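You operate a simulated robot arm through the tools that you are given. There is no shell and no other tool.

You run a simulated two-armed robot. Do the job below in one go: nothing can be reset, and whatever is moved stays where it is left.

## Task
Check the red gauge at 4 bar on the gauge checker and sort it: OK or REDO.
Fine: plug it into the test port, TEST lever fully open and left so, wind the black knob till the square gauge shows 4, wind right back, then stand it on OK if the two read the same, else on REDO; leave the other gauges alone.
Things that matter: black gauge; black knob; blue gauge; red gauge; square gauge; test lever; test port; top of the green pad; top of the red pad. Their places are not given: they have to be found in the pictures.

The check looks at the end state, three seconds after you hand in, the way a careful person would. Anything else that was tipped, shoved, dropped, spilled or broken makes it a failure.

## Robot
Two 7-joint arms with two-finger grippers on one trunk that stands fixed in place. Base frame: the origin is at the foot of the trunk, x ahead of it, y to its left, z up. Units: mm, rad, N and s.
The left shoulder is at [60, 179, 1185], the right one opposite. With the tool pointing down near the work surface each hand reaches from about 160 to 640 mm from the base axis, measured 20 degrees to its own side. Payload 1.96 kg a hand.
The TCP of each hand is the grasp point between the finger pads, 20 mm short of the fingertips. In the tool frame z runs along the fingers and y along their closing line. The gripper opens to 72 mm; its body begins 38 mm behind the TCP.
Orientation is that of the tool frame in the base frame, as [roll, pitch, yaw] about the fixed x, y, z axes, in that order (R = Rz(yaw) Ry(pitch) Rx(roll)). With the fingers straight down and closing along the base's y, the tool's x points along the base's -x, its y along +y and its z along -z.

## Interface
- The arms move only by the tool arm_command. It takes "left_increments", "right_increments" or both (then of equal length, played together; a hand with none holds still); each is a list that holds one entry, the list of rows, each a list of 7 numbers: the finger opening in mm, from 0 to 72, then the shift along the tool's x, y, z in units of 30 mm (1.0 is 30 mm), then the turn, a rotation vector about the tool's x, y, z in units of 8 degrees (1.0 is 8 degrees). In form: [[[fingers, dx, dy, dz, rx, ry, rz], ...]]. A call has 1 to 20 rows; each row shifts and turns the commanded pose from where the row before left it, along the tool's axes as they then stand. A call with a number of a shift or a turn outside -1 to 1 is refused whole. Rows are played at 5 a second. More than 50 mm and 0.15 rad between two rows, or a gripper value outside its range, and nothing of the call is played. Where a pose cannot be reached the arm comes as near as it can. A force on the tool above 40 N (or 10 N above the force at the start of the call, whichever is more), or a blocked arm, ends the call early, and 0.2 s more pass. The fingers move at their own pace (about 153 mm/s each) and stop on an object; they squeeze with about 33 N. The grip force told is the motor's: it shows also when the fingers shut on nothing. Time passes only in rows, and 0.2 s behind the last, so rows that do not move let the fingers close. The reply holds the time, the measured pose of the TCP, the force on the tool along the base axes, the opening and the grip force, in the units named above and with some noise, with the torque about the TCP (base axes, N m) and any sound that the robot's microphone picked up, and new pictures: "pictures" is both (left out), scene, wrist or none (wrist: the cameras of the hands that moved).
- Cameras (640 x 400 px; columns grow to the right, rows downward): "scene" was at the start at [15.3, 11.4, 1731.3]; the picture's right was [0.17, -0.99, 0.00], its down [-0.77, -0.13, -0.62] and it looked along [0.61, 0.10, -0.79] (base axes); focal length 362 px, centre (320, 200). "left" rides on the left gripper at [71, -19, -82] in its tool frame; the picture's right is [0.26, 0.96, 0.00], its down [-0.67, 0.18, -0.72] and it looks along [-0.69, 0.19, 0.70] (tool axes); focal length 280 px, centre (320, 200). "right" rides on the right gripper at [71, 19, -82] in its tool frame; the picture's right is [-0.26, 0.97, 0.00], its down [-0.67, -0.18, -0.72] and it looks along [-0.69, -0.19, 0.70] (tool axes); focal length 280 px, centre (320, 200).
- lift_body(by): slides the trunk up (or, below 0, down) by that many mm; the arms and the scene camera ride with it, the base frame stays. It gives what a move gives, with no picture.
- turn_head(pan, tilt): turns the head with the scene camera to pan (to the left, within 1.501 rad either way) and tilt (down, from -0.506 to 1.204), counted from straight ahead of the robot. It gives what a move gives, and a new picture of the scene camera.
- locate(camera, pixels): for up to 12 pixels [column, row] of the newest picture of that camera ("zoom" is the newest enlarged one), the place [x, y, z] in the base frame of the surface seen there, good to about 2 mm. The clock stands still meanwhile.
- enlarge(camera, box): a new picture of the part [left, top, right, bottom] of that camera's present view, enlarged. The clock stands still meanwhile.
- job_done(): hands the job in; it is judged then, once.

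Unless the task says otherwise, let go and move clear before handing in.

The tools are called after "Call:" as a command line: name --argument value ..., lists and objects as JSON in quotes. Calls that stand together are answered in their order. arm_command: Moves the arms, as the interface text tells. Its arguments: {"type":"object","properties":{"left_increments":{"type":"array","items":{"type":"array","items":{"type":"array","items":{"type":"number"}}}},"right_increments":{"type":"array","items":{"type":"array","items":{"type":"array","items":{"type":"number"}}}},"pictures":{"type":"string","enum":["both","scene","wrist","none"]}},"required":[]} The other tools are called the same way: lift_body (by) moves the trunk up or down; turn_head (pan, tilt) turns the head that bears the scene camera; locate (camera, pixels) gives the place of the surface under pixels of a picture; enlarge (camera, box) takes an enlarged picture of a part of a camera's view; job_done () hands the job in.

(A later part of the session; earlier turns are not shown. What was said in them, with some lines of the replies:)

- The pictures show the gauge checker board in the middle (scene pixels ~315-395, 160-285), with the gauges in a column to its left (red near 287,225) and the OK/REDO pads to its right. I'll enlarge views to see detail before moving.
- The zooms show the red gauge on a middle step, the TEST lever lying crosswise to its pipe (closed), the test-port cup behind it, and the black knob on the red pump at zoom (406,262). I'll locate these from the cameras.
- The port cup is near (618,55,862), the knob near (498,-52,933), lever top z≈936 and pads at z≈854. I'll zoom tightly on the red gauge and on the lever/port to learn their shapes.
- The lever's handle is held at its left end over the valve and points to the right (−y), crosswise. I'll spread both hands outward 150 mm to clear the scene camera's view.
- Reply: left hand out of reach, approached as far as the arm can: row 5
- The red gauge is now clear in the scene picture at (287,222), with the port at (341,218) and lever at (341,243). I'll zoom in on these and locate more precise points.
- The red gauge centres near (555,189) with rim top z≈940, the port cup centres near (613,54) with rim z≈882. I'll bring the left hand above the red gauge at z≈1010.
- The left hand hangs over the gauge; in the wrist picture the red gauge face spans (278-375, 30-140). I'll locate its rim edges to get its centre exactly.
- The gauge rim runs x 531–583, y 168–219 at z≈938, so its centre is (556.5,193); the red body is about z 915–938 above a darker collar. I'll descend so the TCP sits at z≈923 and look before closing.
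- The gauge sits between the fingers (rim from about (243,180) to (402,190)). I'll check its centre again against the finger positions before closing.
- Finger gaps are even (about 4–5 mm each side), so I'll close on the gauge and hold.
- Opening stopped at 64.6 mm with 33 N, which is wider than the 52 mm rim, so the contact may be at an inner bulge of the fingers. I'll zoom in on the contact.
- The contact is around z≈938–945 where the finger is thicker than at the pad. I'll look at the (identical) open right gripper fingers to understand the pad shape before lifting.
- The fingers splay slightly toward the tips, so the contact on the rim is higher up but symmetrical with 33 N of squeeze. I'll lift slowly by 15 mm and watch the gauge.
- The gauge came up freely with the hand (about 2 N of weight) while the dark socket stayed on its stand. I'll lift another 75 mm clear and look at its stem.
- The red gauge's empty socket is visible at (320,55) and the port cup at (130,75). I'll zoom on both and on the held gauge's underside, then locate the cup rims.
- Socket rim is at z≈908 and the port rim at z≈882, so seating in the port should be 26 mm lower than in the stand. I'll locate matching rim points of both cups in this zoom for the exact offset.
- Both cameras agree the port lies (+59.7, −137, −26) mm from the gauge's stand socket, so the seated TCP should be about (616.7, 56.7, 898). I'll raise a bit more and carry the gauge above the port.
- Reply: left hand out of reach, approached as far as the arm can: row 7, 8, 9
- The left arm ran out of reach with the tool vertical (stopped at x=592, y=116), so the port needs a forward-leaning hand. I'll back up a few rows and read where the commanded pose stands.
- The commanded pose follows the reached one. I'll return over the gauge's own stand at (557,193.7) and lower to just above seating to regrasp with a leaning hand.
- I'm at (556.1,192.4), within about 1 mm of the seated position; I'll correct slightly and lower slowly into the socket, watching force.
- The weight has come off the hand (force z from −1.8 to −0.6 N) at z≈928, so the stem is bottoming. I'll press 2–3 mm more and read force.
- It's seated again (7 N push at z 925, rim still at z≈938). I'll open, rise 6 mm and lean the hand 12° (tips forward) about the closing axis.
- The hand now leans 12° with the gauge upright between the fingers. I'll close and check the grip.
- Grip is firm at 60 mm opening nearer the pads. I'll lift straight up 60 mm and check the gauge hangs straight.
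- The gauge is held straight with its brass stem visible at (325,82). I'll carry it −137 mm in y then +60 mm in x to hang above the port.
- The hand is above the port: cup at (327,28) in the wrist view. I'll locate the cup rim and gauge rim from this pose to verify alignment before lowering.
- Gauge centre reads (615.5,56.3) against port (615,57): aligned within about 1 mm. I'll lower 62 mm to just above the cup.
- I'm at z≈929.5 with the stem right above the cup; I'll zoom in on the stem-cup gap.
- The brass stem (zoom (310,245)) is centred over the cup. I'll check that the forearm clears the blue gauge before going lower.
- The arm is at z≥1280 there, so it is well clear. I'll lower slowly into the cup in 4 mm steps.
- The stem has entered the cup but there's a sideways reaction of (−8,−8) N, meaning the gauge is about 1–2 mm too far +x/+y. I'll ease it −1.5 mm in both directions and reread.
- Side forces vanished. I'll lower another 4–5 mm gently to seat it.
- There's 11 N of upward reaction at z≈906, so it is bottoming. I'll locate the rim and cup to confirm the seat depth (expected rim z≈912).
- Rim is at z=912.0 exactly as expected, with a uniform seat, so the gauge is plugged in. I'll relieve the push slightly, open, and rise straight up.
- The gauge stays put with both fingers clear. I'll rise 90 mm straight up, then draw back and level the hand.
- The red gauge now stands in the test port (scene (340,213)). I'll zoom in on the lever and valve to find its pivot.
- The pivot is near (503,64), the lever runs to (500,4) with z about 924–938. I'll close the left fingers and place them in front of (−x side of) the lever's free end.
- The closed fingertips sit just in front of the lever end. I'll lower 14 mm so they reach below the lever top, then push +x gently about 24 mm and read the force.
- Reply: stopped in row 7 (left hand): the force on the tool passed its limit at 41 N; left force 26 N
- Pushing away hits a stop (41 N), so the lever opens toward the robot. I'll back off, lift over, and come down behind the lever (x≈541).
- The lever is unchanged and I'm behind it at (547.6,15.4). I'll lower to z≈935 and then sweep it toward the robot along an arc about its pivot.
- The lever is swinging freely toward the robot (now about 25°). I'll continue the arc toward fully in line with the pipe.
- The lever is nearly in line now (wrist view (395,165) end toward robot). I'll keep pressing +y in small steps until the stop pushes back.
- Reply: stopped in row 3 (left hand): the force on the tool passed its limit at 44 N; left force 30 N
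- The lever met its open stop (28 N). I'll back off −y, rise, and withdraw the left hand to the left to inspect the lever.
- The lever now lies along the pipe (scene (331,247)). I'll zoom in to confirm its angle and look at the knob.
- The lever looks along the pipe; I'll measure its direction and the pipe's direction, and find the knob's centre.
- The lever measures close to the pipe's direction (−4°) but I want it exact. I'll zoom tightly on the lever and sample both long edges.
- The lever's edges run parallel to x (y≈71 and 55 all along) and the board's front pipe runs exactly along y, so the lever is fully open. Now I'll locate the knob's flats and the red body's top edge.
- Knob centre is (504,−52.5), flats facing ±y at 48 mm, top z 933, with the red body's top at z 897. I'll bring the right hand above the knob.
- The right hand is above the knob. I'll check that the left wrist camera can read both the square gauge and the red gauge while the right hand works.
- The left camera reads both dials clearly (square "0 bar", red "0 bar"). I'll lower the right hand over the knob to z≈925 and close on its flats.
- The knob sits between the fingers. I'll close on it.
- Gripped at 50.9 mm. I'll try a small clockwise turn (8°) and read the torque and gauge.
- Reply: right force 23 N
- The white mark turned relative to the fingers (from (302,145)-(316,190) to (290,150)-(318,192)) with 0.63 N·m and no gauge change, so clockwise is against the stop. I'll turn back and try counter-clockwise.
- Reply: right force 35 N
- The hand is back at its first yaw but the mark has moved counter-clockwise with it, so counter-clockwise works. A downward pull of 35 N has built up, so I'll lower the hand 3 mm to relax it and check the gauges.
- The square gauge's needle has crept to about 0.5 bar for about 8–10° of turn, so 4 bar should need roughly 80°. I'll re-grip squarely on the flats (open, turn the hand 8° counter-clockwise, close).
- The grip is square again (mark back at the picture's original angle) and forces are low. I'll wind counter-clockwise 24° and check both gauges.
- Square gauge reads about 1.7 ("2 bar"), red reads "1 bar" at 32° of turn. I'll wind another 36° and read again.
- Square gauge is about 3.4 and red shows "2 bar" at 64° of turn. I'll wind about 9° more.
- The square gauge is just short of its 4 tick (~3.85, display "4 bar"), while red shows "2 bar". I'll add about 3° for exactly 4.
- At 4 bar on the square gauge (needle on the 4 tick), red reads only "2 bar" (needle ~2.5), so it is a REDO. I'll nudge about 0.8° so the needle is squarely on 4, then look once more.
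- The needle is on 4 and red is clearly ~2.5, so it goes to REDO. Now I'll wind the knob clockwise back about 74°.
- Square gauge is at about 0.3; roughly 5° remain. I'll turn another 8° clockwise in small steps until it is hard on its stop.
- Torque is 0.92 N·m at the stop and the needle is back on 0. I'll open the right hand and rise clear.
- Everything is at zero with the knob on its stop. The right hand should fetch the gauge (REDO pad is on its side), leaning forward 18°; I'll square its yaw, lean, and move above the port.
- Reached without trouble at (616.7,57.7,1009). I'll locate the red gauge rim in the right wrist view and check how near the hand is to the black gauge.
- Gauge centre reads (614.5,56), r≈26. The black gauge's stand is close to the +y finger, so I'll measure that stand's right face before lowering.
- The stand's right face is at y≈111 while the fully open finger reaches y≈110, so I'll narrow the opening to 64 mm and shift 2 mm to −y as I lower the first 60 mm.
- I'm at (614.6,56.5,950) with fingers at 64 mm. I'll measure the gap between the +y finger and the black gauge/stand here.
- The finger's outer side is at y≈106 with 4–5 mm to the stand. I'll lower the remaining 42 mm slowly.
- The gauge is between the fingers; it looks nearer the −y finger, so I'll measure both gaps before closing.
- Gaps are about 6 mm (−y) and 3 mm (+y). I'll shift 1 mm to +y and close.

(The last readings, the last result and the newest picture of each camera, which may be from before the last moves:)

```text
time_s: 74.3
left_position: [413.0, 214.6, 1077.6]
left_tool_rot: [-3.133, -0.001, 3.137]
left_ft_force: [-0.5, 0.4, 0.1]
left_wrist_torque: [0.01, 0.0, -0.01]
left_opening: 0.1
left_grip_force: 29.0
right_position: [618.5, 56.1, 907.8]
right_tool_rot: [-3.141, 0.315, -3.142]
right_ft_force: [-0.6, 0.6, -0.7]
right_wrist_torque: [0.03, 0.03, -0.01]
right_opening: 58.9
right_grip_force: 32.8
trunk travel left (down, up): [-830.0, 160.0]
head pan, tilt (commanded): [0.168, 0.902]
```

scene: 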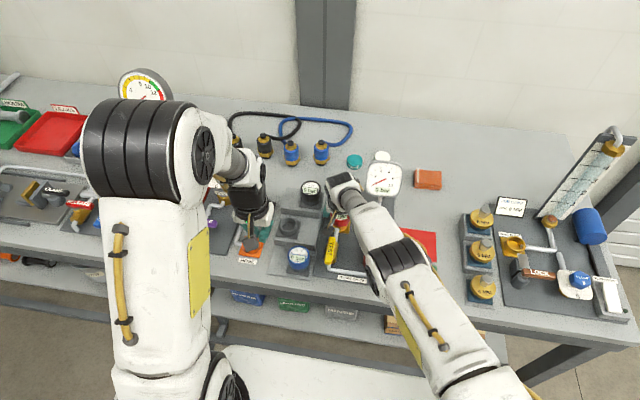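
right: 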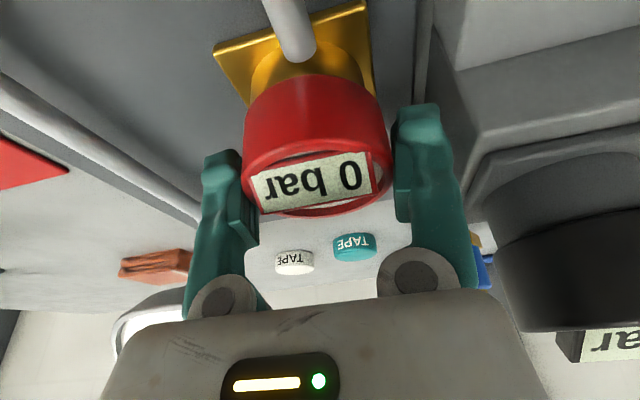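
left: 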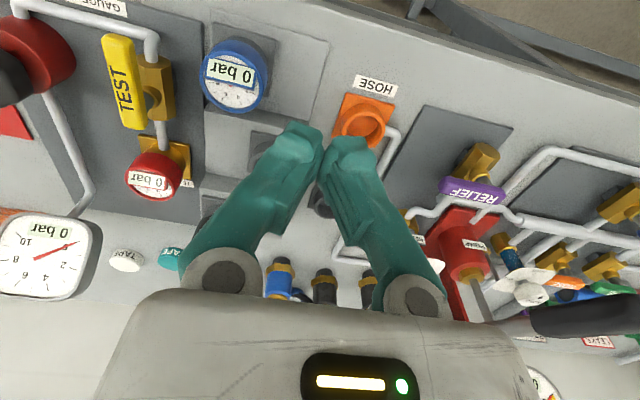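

Gripped at 58.9 mm with balanced forces. I'll lift it straight out of the port by 80 mm.

Call:
arm_command --right_increments '[[[20, -0.0412, 0, -0.1268, 0, 0, 0], [20, -0.0412, 0, -0.1268, 0, 0, 0], [20, -0.0824, 0, -0.2536, 0, 0, 0], [20, -0.0824, 0, -0.2536, 0, 0, 0], [20, -0.1236, 0, -0.3804, 0, 0, 0], [20, -0.1236, 0, -0.3804, 0, 0, 0], [20, -0.1236, 0, -0.3804, 0, 0, 0], [20, -0.1236, 0, -0.3804, 0, 0, 0], [20, -0.0824, 0, -0.2536, 0, 0, 0], [20, 0, 0, 0, 0, 0, 0]]]' --pictures "both"

```text
time_s: 76.5
left_position: [413.3, 214.0, 1077.2]
left_tool_rot: [-3.135, -0.002, 3.136]
left_ft_force: [0.2, -0.1, 0.0]
left_wrist_torque: [0.01, 0.01, 0.02]
left_opening: 0.0
left_grip_force: 29.8
right_position: [616.8, 56.1, 987.3]
right_tool_rot: [3.14, 0.311, -3.141]
right_ft_force: [0.0, 0.4, -1.6]
right_wrist_torque: [0.01, -0.02, 0.0]
right_opening: 59.4
right_grip_force: 33.8
trunk travel left (down, up): [-830.0, 160.0]
head pan, tilt (commanded): [0.168, 0.902]
```

scene: 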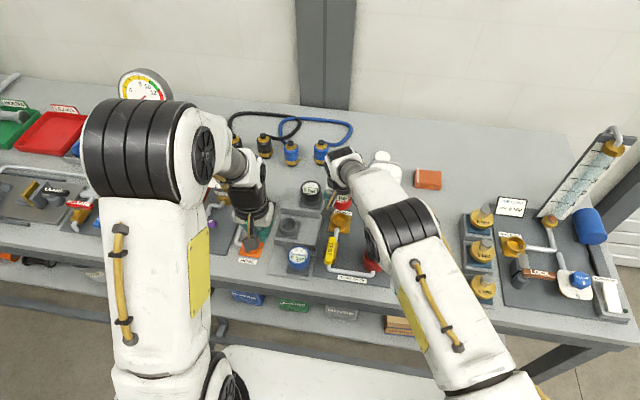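
right: 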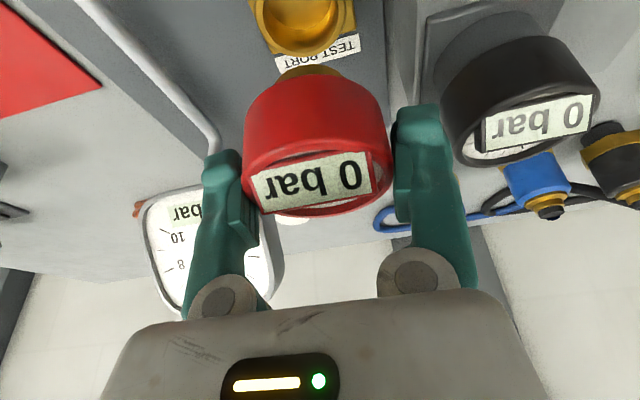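

The gauge is out of the port and hanging straight. I'll draw it back 29 mm in x and carry it across to above the REDO pad.

Call:
arm_command --right_increments '[[[20, 0.46, 0, -0.15, 0, 0, 0], [20, 0.46, 0, -0.15, 0, 0, 0], [20, 0, -0.73, 0, 0, 0, 0], [20, 0, -0.73, 0, 0, 0, 0], [20, 0, -0.73, 0, 0, 0, 0], [20, 0, -0.73, 0, 0, 0, 0], [20, 0, -0.73, 0, 0, 0, 0], [20, 0, -0.73, 0, 0, 0, 0], [20, 0, -0.73, 0, 0, 0, 0], [20, 0, -0.73, 0, 0, 0, 0], [20, 0, -0.73, 0, 0, 0, 0], [20, 0, -0.73, 0, 0, 0, 0], [20, 0, 0, 0, 0, 0, 0]]]' --pictures "both"

```text
time_s: 79.3
left_position: [412.4, 214.8, 1077.2]
left_tool_rot: [-3.135, -0.003, 3.137]
left_ft_force: [-0.5, 0.3, 0.8]
left_wrist_torque: [0.01, 0.01, 0.0]
left_opening: 0.0
left_grip_force: 29.3
right_position: [588.4, -163.2, 987.8]
right_tool_rot: [3.141, 0.313, -3.141]
right_ft_force: [-0.4, -0.2, -2.8]
right_wrist_torque: [0.03, 0.0, 0.02]
right_opening: 58.6
right_grip_force: 33.0
trunk travel left (down, up): [-830.0, 160.0]
head pan, tilt (commanded): [0.168, 0.902]
```

scene: 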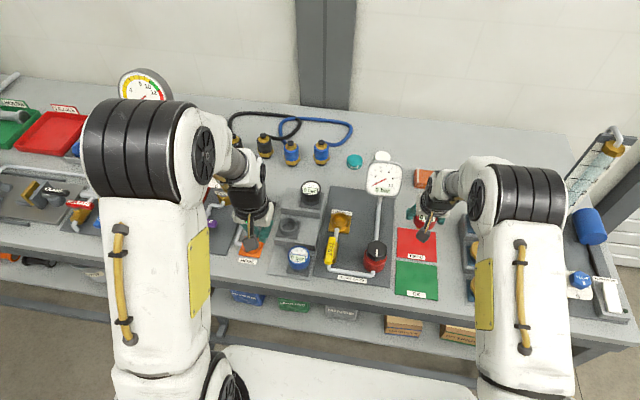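
right: 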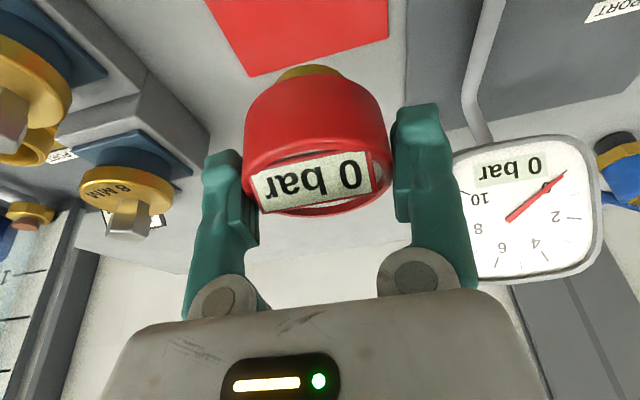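

The gauge hangs above the REDO pad. I'll locate the pad's corners to aim for its centre, and note anything nearby (hex-gauge rack to the right).

Call:
locate --camera "right" --pixels '[[250, 74], [386, 39], [300, 20], [320, 55], [240, 100], [205, 130], [390, 60], [400, 100], [150, 190], [210, 5]]'

Call:
enlarge --camera "scene" --box '[380, 190, 500, 310]'

```text
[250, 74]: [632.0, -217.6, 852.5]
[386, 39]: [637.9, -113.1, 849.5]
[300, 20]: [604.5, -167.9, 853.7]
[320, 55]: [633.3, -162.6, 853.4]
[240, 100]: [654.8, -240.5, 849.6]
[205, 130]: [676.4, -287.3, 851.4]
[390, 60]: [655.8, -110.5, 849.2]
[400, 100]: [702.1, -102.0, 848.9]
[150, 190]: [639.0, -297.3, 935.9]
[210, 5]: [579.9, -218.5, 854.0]
```

```text
3.33 times, centred on (440, 250) of scene
```

zoom: 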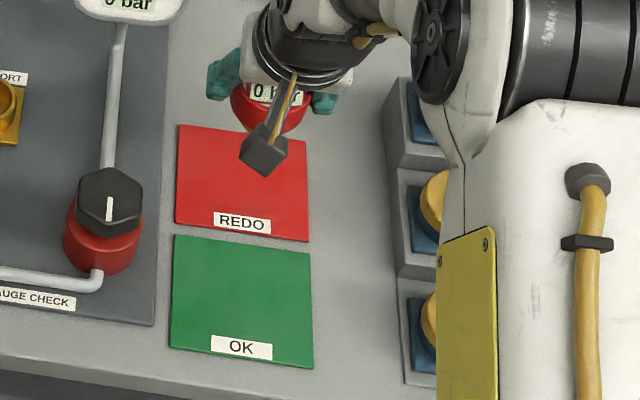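

Call:
locate --camera "zoom" --pixels '[[182, 130], [303, 143], [180, 220], [303, 236], [240, 225], [240, 160], [180, 240], [306, 255], [395, 170], [400, 90], [240, 190], [210, 180]]'

```text
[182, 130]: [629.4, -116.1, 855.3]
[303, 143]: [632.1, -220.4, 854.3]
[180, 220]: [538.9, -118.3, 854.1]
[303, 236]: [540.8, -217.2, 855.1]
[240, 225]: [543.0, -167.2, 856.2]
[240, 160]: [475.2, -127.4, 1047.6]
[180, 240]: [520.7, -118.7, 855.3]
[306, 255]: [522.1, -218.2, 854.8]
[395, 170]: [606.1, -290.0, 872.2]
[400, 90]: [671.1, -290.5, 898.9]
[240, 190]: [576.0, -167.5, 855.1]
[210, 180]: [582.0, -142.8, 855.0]
```

The pad spans x 535–635, y −115 to −220 (centre (586,−168), top z≈854.5), and standing height puts the TCP near z≈900. I'll lower to about z 914 while shifting 5 mm to −y.

Call:
arm_command --right_increments '[[[20, 0.1236, -0.028, 0.3804, 0, 0, 0], [20, 0.1236, -0.028, 0.3804, 0, 0, 0], [20, 0.1236, -0.028, 0.3804, 0, 0, 0], [20, 0.1236, -0.028, 0.3804, 0, 0, 0], [20, 0.1236, -0.028, 0.3804, 0, 0, 0], [20, 0.1236, -0.028, 0.3804, 0, 0, 0], [20, 0, 0, 0, 0, 0, 0]]]' --pictures "both"

```text
time_s: 81.0
left_position: [413.3, 214.2, 1077.3]
left_tool_rot: [-3.137, -0.002, 3.136]
left_ft_force: [-0.5, -0.2, -0.3]
left_wrist_torque: [0.01, -0.02, 0.02]
left_opening: 0.0
left_grip_force: 29.7
right_position: [589.0, -166.6, 916.1]
right_tool_rot: [-3.141, 0.315, 3.141]
right_ft_force: [0.4, 0.0, -2.1]
right_wrist_torque: [0.02, 0.01, 0.02]
right_opening: 59.0
right_grip_force: 33.0
trunk travel left (down, up): [-830.0, 160.0]
head pan, tilt (commanded): [0.168, 0.902]
```

scene: 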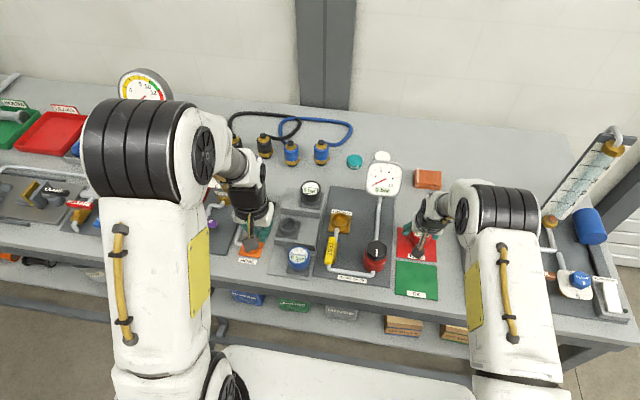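
right: 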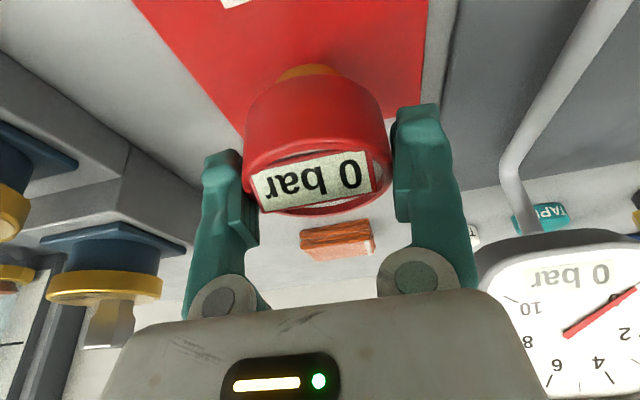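

Over the pad's middle at z 916, still held straight. I'll lower in 3 mm steps watching for contact.

Call:
arm_command --right_increments '[[[20, 0.0309, 0, 0.0951, 0, 0, 0], [20, 0.0309, 0, 0.0951, 0, 0, 0], [20, 0.0309, 0, 0.0951, 0, 0, 0], [20, 0.0206, 0, 0.0634, 0, 0, 0], [20, 0.0206, 0, 0.0634, 0, 0, 0], [20, 0, 0, 0, 0, 0, 0]]]' --pictures "wrist"

```text
time_s: 82.3
left_position: [414.0, 215.4, 1077.2]
left_tool_rot: [-3.135, 0.0, 3.136]
left_ft_force: [-0.3, -0.9, -1.0]
left_wrist_torque: [-0.03, 0.03, 0.03]
left_opening: 0.2
left_grip_force: 29.6
right_position: [588.2, -167.4, 902.2]
right_tool_rot: [-3.141, 0.314, 3.141]
right_ft_force: [-0.1, 0.1, -1.6]
right_wrist_torque: [-0.04, -0.01, 0.0]
right_opening: 58.5
right_grip_force: 32.8
trunk travel left (down, up): [-830.0, 160.0]
head pan, tilt (commanded): [0.168, 0.902]
```

right: 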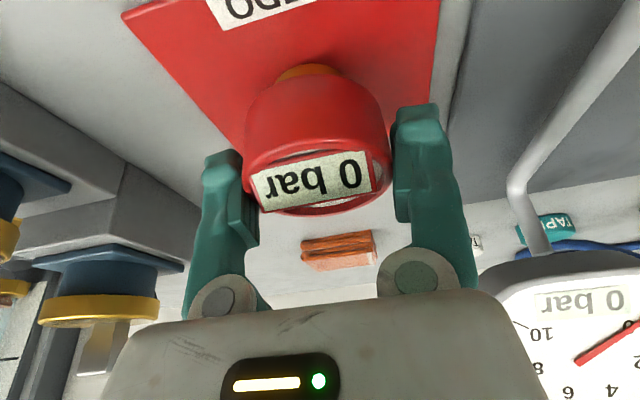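

No contact yet (still −1.6 N of weight at z≈902). I'll continue down in 1.5 mm steps.

Call:
arm_command --right_increments '[[[20, 0.0155, 0, 0.0476, 0, 0, 0], [20, 0.0155, 0, 0.0476, 0, 0, 0], [20, 0, 0, 0, 0, 0, 0]]]' --pictures "wrist"

```text
time_s: 83.2
left_position: [411.4, 214.4, 1078.8]
left_tool_rot: [-3.136, -0.001, 3.136]
left_ft_force: [0.1, 0.3, 0.7]
left_wrist_torque: [0.01, -0.01, 0.02]
left_opening: 0.0
left_grip_force: 28.9
right_position: [588.9, -167.0, 902.0]
right_tool_rot: [-3.141, 0.319, 3.141]
right_ft_force: [4.1, -1.5, 22.0]
right_wrist_torque: [-0.04, 0.07, -0.02]
right_opening: 58.7
right_grip_force: 33.1
trunk travel left (down, up): [-830.0, 160.0]
head pan, tilt (commanded): [0.168, 0.902]
```

right: 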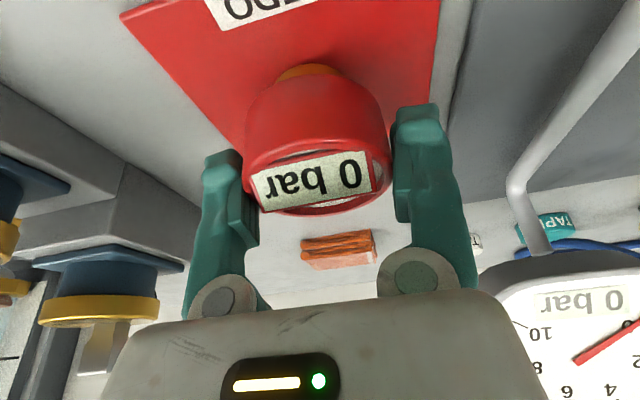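

The stem is on the pad (22 N). I'll ease up about 2 mm to relieve the push, then check the force before releasing.

Call:
arm_command --right_increments '[[[20, -0.0103, 0, -0.0317, 0, 0, 0], [20, -0.0103, 0, -0.0317, 0, 0, 0], [20, 0, 0, 0, 0, 0, 0]]]' --pictures "none"

```text
time_s: 84.0
left_position: [413.3, 213.8, 1078.1]
left_tool_rot: [-3.135, -0.002, 3.137]
left_ft_force: [0.2, 0.0, 0.3]
left_wrist_torque: [-0.01, -0.01, 0.01]
left_opening: 0.0
left_grip_force: 29.7
right_position: [588.6, -165.9, 902.2]
right_tool_rot: [3.14, 0.316, -3.141]
right_ft_force: [4.9, -1.8, 15.8]
right_wrist_torque: [0.01, -0.18, 0.01]
right_opening: 58.7
right_grip_force: 33.1
trunk travel left (down, up): [-830.0, 160.0]
head pan, tilt (commanded): [0.168, 0.902]
```

There's still 15.8 N; I'll ease up 1 mm more, then release.

Call:
arm_command --right_increments '[[[20, -0.0103, 0, -0.0317, 0, 0, 0], [20, 0, 0, 0, 0, 0, 0]]]' --pictures "none"

```text
time_s: 84.5
left_position: [412.4, 214.6, 1077.7]
left_tool_rot: [-3.134, -0.003, 3.138]
left_ft_force: [-0.3, 0.8, 0.5]
left_wrist_torque: [0.02, -0.01, 0.0]
left_opening: 0.2
left_grip_force: 30.0
right_position: [588.0, -166.0, 902.8]
right_tool_rot: [-3.141, 0.312, -3.141]
right_ft_force: [1.7, -2.2, 7.4]
right_wrist_torque: [-0.04, -0.06, 0.02]
right_opening: 58.5
right_grip_force: 33.3
trunk travel left (down, up): [-830.0, 160.0]
head pan, tilt (commanded): [0.168, 0.902]
```

The push is down to 7 N, fine for release. I'll open slowly.

Call:
arm_command --right_increments '[[[60, 0, 0, 0, 0, 0, 0], [64, 0, 0, 0, 0, 0, 0], [68, 0, 0, 0, 0, 0, 0], [72, 0, 0, 0, 0, 0, 0], [72, 0, 0, 0, 0, 0, 0]]]' --pictures "both"

Call:
enlarge --camera "right" --box '[170, 0, 490, 300]'

```text
time_s: 85.8
left_position: [412.7, 215.2, 1076.8]
left_tool_rot: [-3.134, -0.002, 3.134]
left_ft_force: [-0.7, -0.2, 0.2]
left_wrist_torque: [0.02, 0.03, -0.01]
left_opening: 0.0
left_grip_force: 30.1
right_position: [589.9, -167.4, 902.8]
right_tool_rot: [3.141, 0.314, -3.141]
right_ft_force: [-0.5, -0.2, -0.1]
right_wrist_torque: [0.01, -0.01, 0.01]
right_opening: 72.1
right_grip_force: 0.0
trunk travel left (down, up): [-830.0, 160.0]
head pan, tilt (commanded): [0.168, 0.902]
```

scene: 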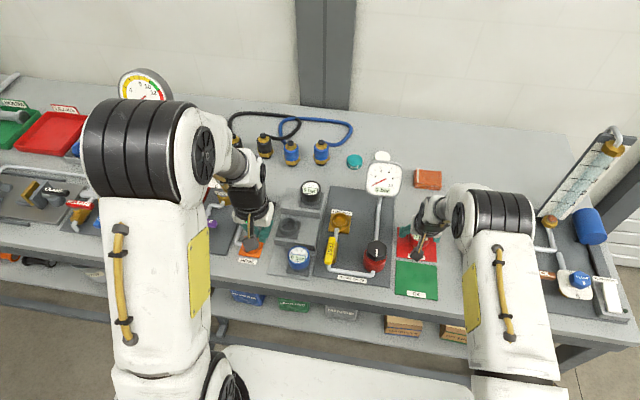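
right: 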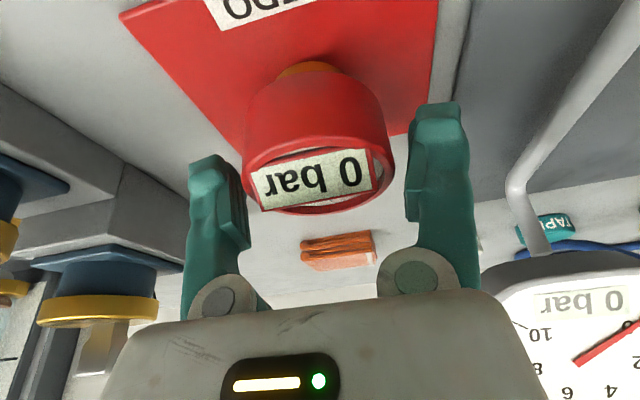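

```text
1.33 times, centred on (330, 150) of right
```

zoom: 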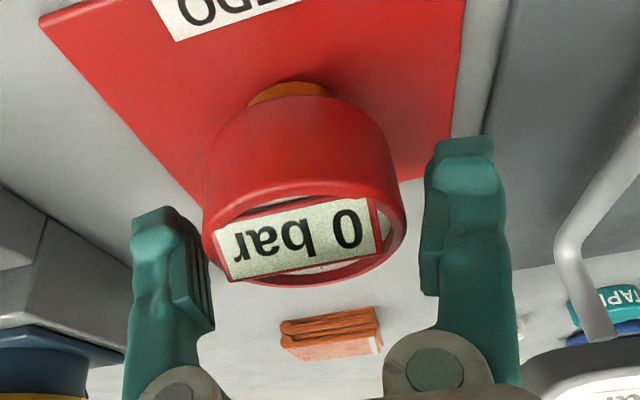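

The gauge stands on the pad with the fingers free. I'll rise straight up, slowly at first.

Call:
arm_command --right_increments '[[[72, -0.0412, 0, -0.1268, 0, 0, 0], [72, -0.0412, 0, -0.1268, 0, 0, 0], [72, -0.0824, 0, -0.2536, 0, 0, 0], [72, -0.0824, 0, -0.2536, 0, 0, 0], [72, -0.1236, 0, -0.3804, 0, 0, 0], [72, -0.1854, 0, -0.5706, 0, 0, 0], [72, -0.1854, 0, -0.5706, 0, 0, 0], [72, -0.1854, 0, -0.5706, 0, 0, 0], [72, -0.1854, 0, -0.5706, 0, 0, 0], [72, 0, 0, 0, 0, 0, 0]]]' --pictures "both"

```text
time_s: 88.0
left_position: [414.4, 214.7, 1077.7]
left_tool_rot: [-3.135, -0.001, 3.137]
left_ft_force: [0.3, -0.3, 0.1]
left_wrist_torque: [0.0, -0.02, 0.04]
left_opening: 0.3
left_grip_force: 29.4
right_position: [589.6, -167.2, 1010.5]
right_tool_rot: [-3.141, 0.312, 3.141]
right_ft_force: [0.9, 0.3, 0.0]
right_wrist_torque: [-0.03, 0.0, 0.03]
right_opening: 72.1
right_grip_force: 0.0
trunk travel left (down, up): [-830.0, 160.0]
head pan, tilt (commanded): [0.168, 0.902]
```

scene: 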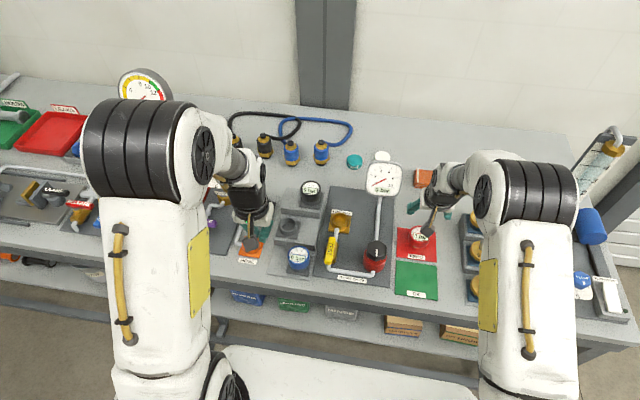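
right: 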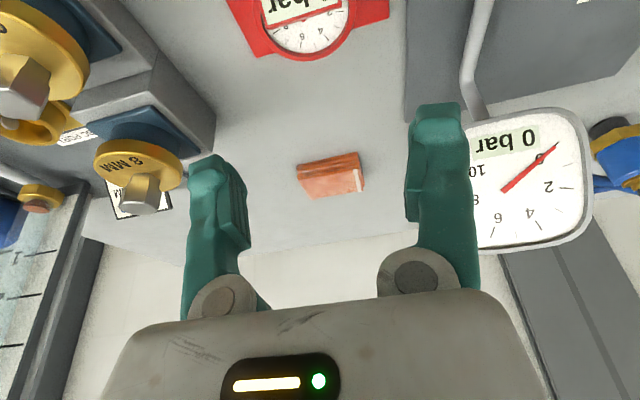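

The gauge stands on REDO at scene (420,238). I'll withdraw the right hand up and back, levelling it, and then inspect everything.

Call:
arm_command --right_increments '[[[72, -0.1854, 0, -0.5706, 0, 0, 0], [72, -0.1854, 0, -0.5706, 0, 0, 0], [72, -0.1854, 0, -0.5706, 0, 0, 0], [72, 0.5, -0.3, -0.5, 0, 0.45, 0], [72, 0.5, -0.3, -0.5, 0, 0.45, 0], [72, 0.5, -0.3, -0.5, 0, 0.45, 0], [72, 0.5, -0.3, -0.5, 0, 0.45, 0], [72, 0.5, -0.3, -0.5, 0, 0.45, 0], [72, 0.7, -0.4, 0, 0, 0, 0], [72, 0.7, -0.4, 0, 0, 0, 0], [72, 0.7, -0.4, 0, 0, 0, 0], [72, 0, 0, 0, 0, 0, 0]]]' --pictures "both"

Call:
enlarge --camera "scene" --box '[270, 150, 460, 310]'

```text
time_s: 90.5
left_position: [413.2, 213.0, 1077.0]
left_tool_rot: [-3.135, -0.002, 3.136]
left_ft_force: [-0.3, 1.0, -0.7]
left_wrist_torque: [-0.02, 0.01, -0.04]
left_opening: 0.2
left_grip_force: 29.4
right_position: [438.9, -248.8, 1123.6]
right_tool_rot: [-3.141, 0.0, -3.141]
right_ft_force: [0.1, 0.1, -0.4]
right_wrist_torque: [0.0, 0.02, 0.02]
right_opening: 72.1
right_grip_force: 0.1
trunk travel left (down, up): [-830.0, 160.0]
head pan, tilt (commanded): [0.168, 0.902]
```

scene: 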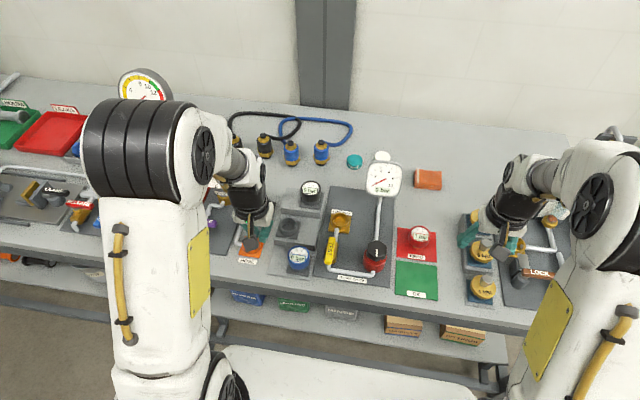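
right: 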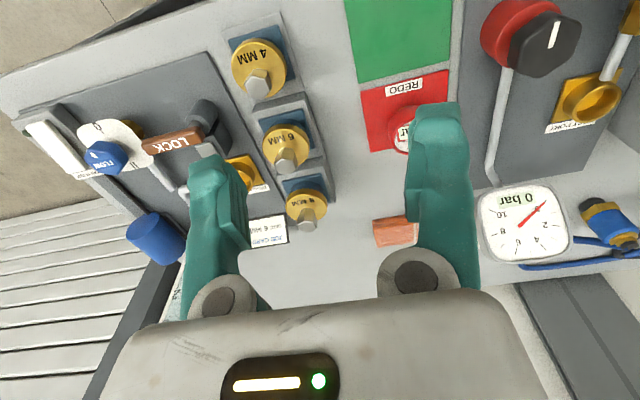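

```text
2.50 times, centred on (365, 230) of scene
```

zoom: 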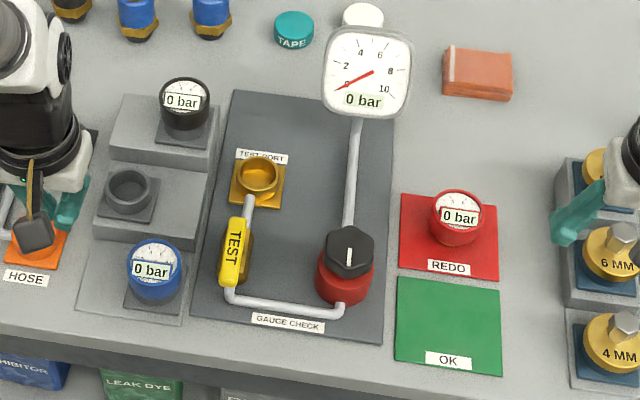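

The final view shows red on REDO, lever in line (open), square gauge at 0, black and blue untouched. I'll verify the gauge is level and the lever still fully open.

Call:
locate --camera "zoom" --pixels '[[458, 190], [434, 205], [482, 207], [450, 198], [458, 240], [225, 275], [238, 282], [237, 222], [248, 225], [230, 250]]'

Call:
enlarge --camera "scene" --box '[395, 215, 445, 270]'

Call:
enlarge --camera "scene" --box '[315, 225, 395, 285]'

```text
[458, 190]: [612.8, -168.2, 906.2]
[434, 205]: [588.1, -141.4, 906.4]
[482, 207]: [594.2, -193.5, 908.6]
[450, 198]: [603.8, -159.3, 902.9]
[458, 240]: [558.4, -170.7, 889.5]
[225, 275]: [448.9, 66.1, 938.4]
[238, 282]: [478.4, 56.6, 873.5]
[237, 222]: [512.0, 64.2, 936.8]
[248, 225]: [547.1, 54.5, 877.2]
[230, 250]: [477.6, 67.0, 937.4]
```

```text
7.27 times, centred on (420, 242) of scene
```

zoom: 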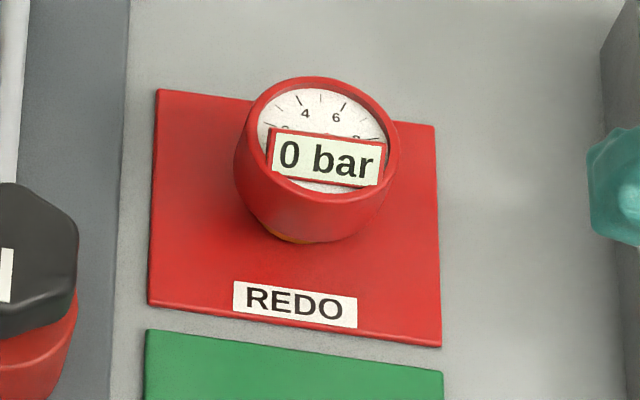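

```text
6.67 times, centred on (355, 255) of scene
```

zoom: 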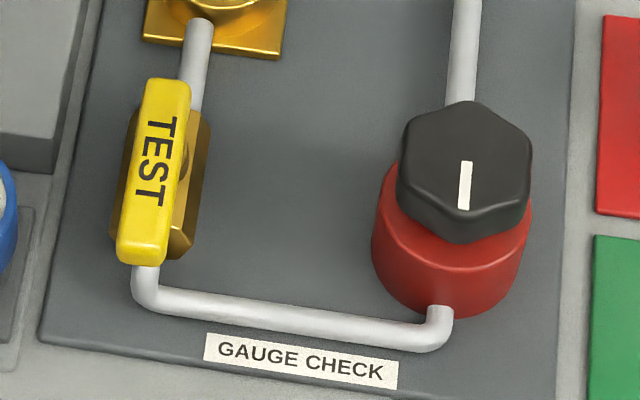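

The red gauge's rim is level (z≈906–908 all round) and well inside the REDO pad. The lever is fully open, the knob's mark is back at its start with the square gauge at 0, and both hands are clear, so I'm handing in.

Call:
job_done

```text
The job is handed in.
```

The red gauge failed the check and is standing on the REDO pad. With the square gauge at 4 bar, its display showed 2 bar and its needle pointed to about 2.5.

- **Red gauge:** it stands upright near the middle of the REDO pad.
- **TEST lever:** it is fully open against its stop, and I left it there.
- **Black knob:** it is wound right back to its stop, and the square gauge reads 0.
- **Other gauges:** the black and blue gauges were not touched and still stand in their places.

Both hands are empty and clear of everything. The job is handed in, but I was not told the result of the check.
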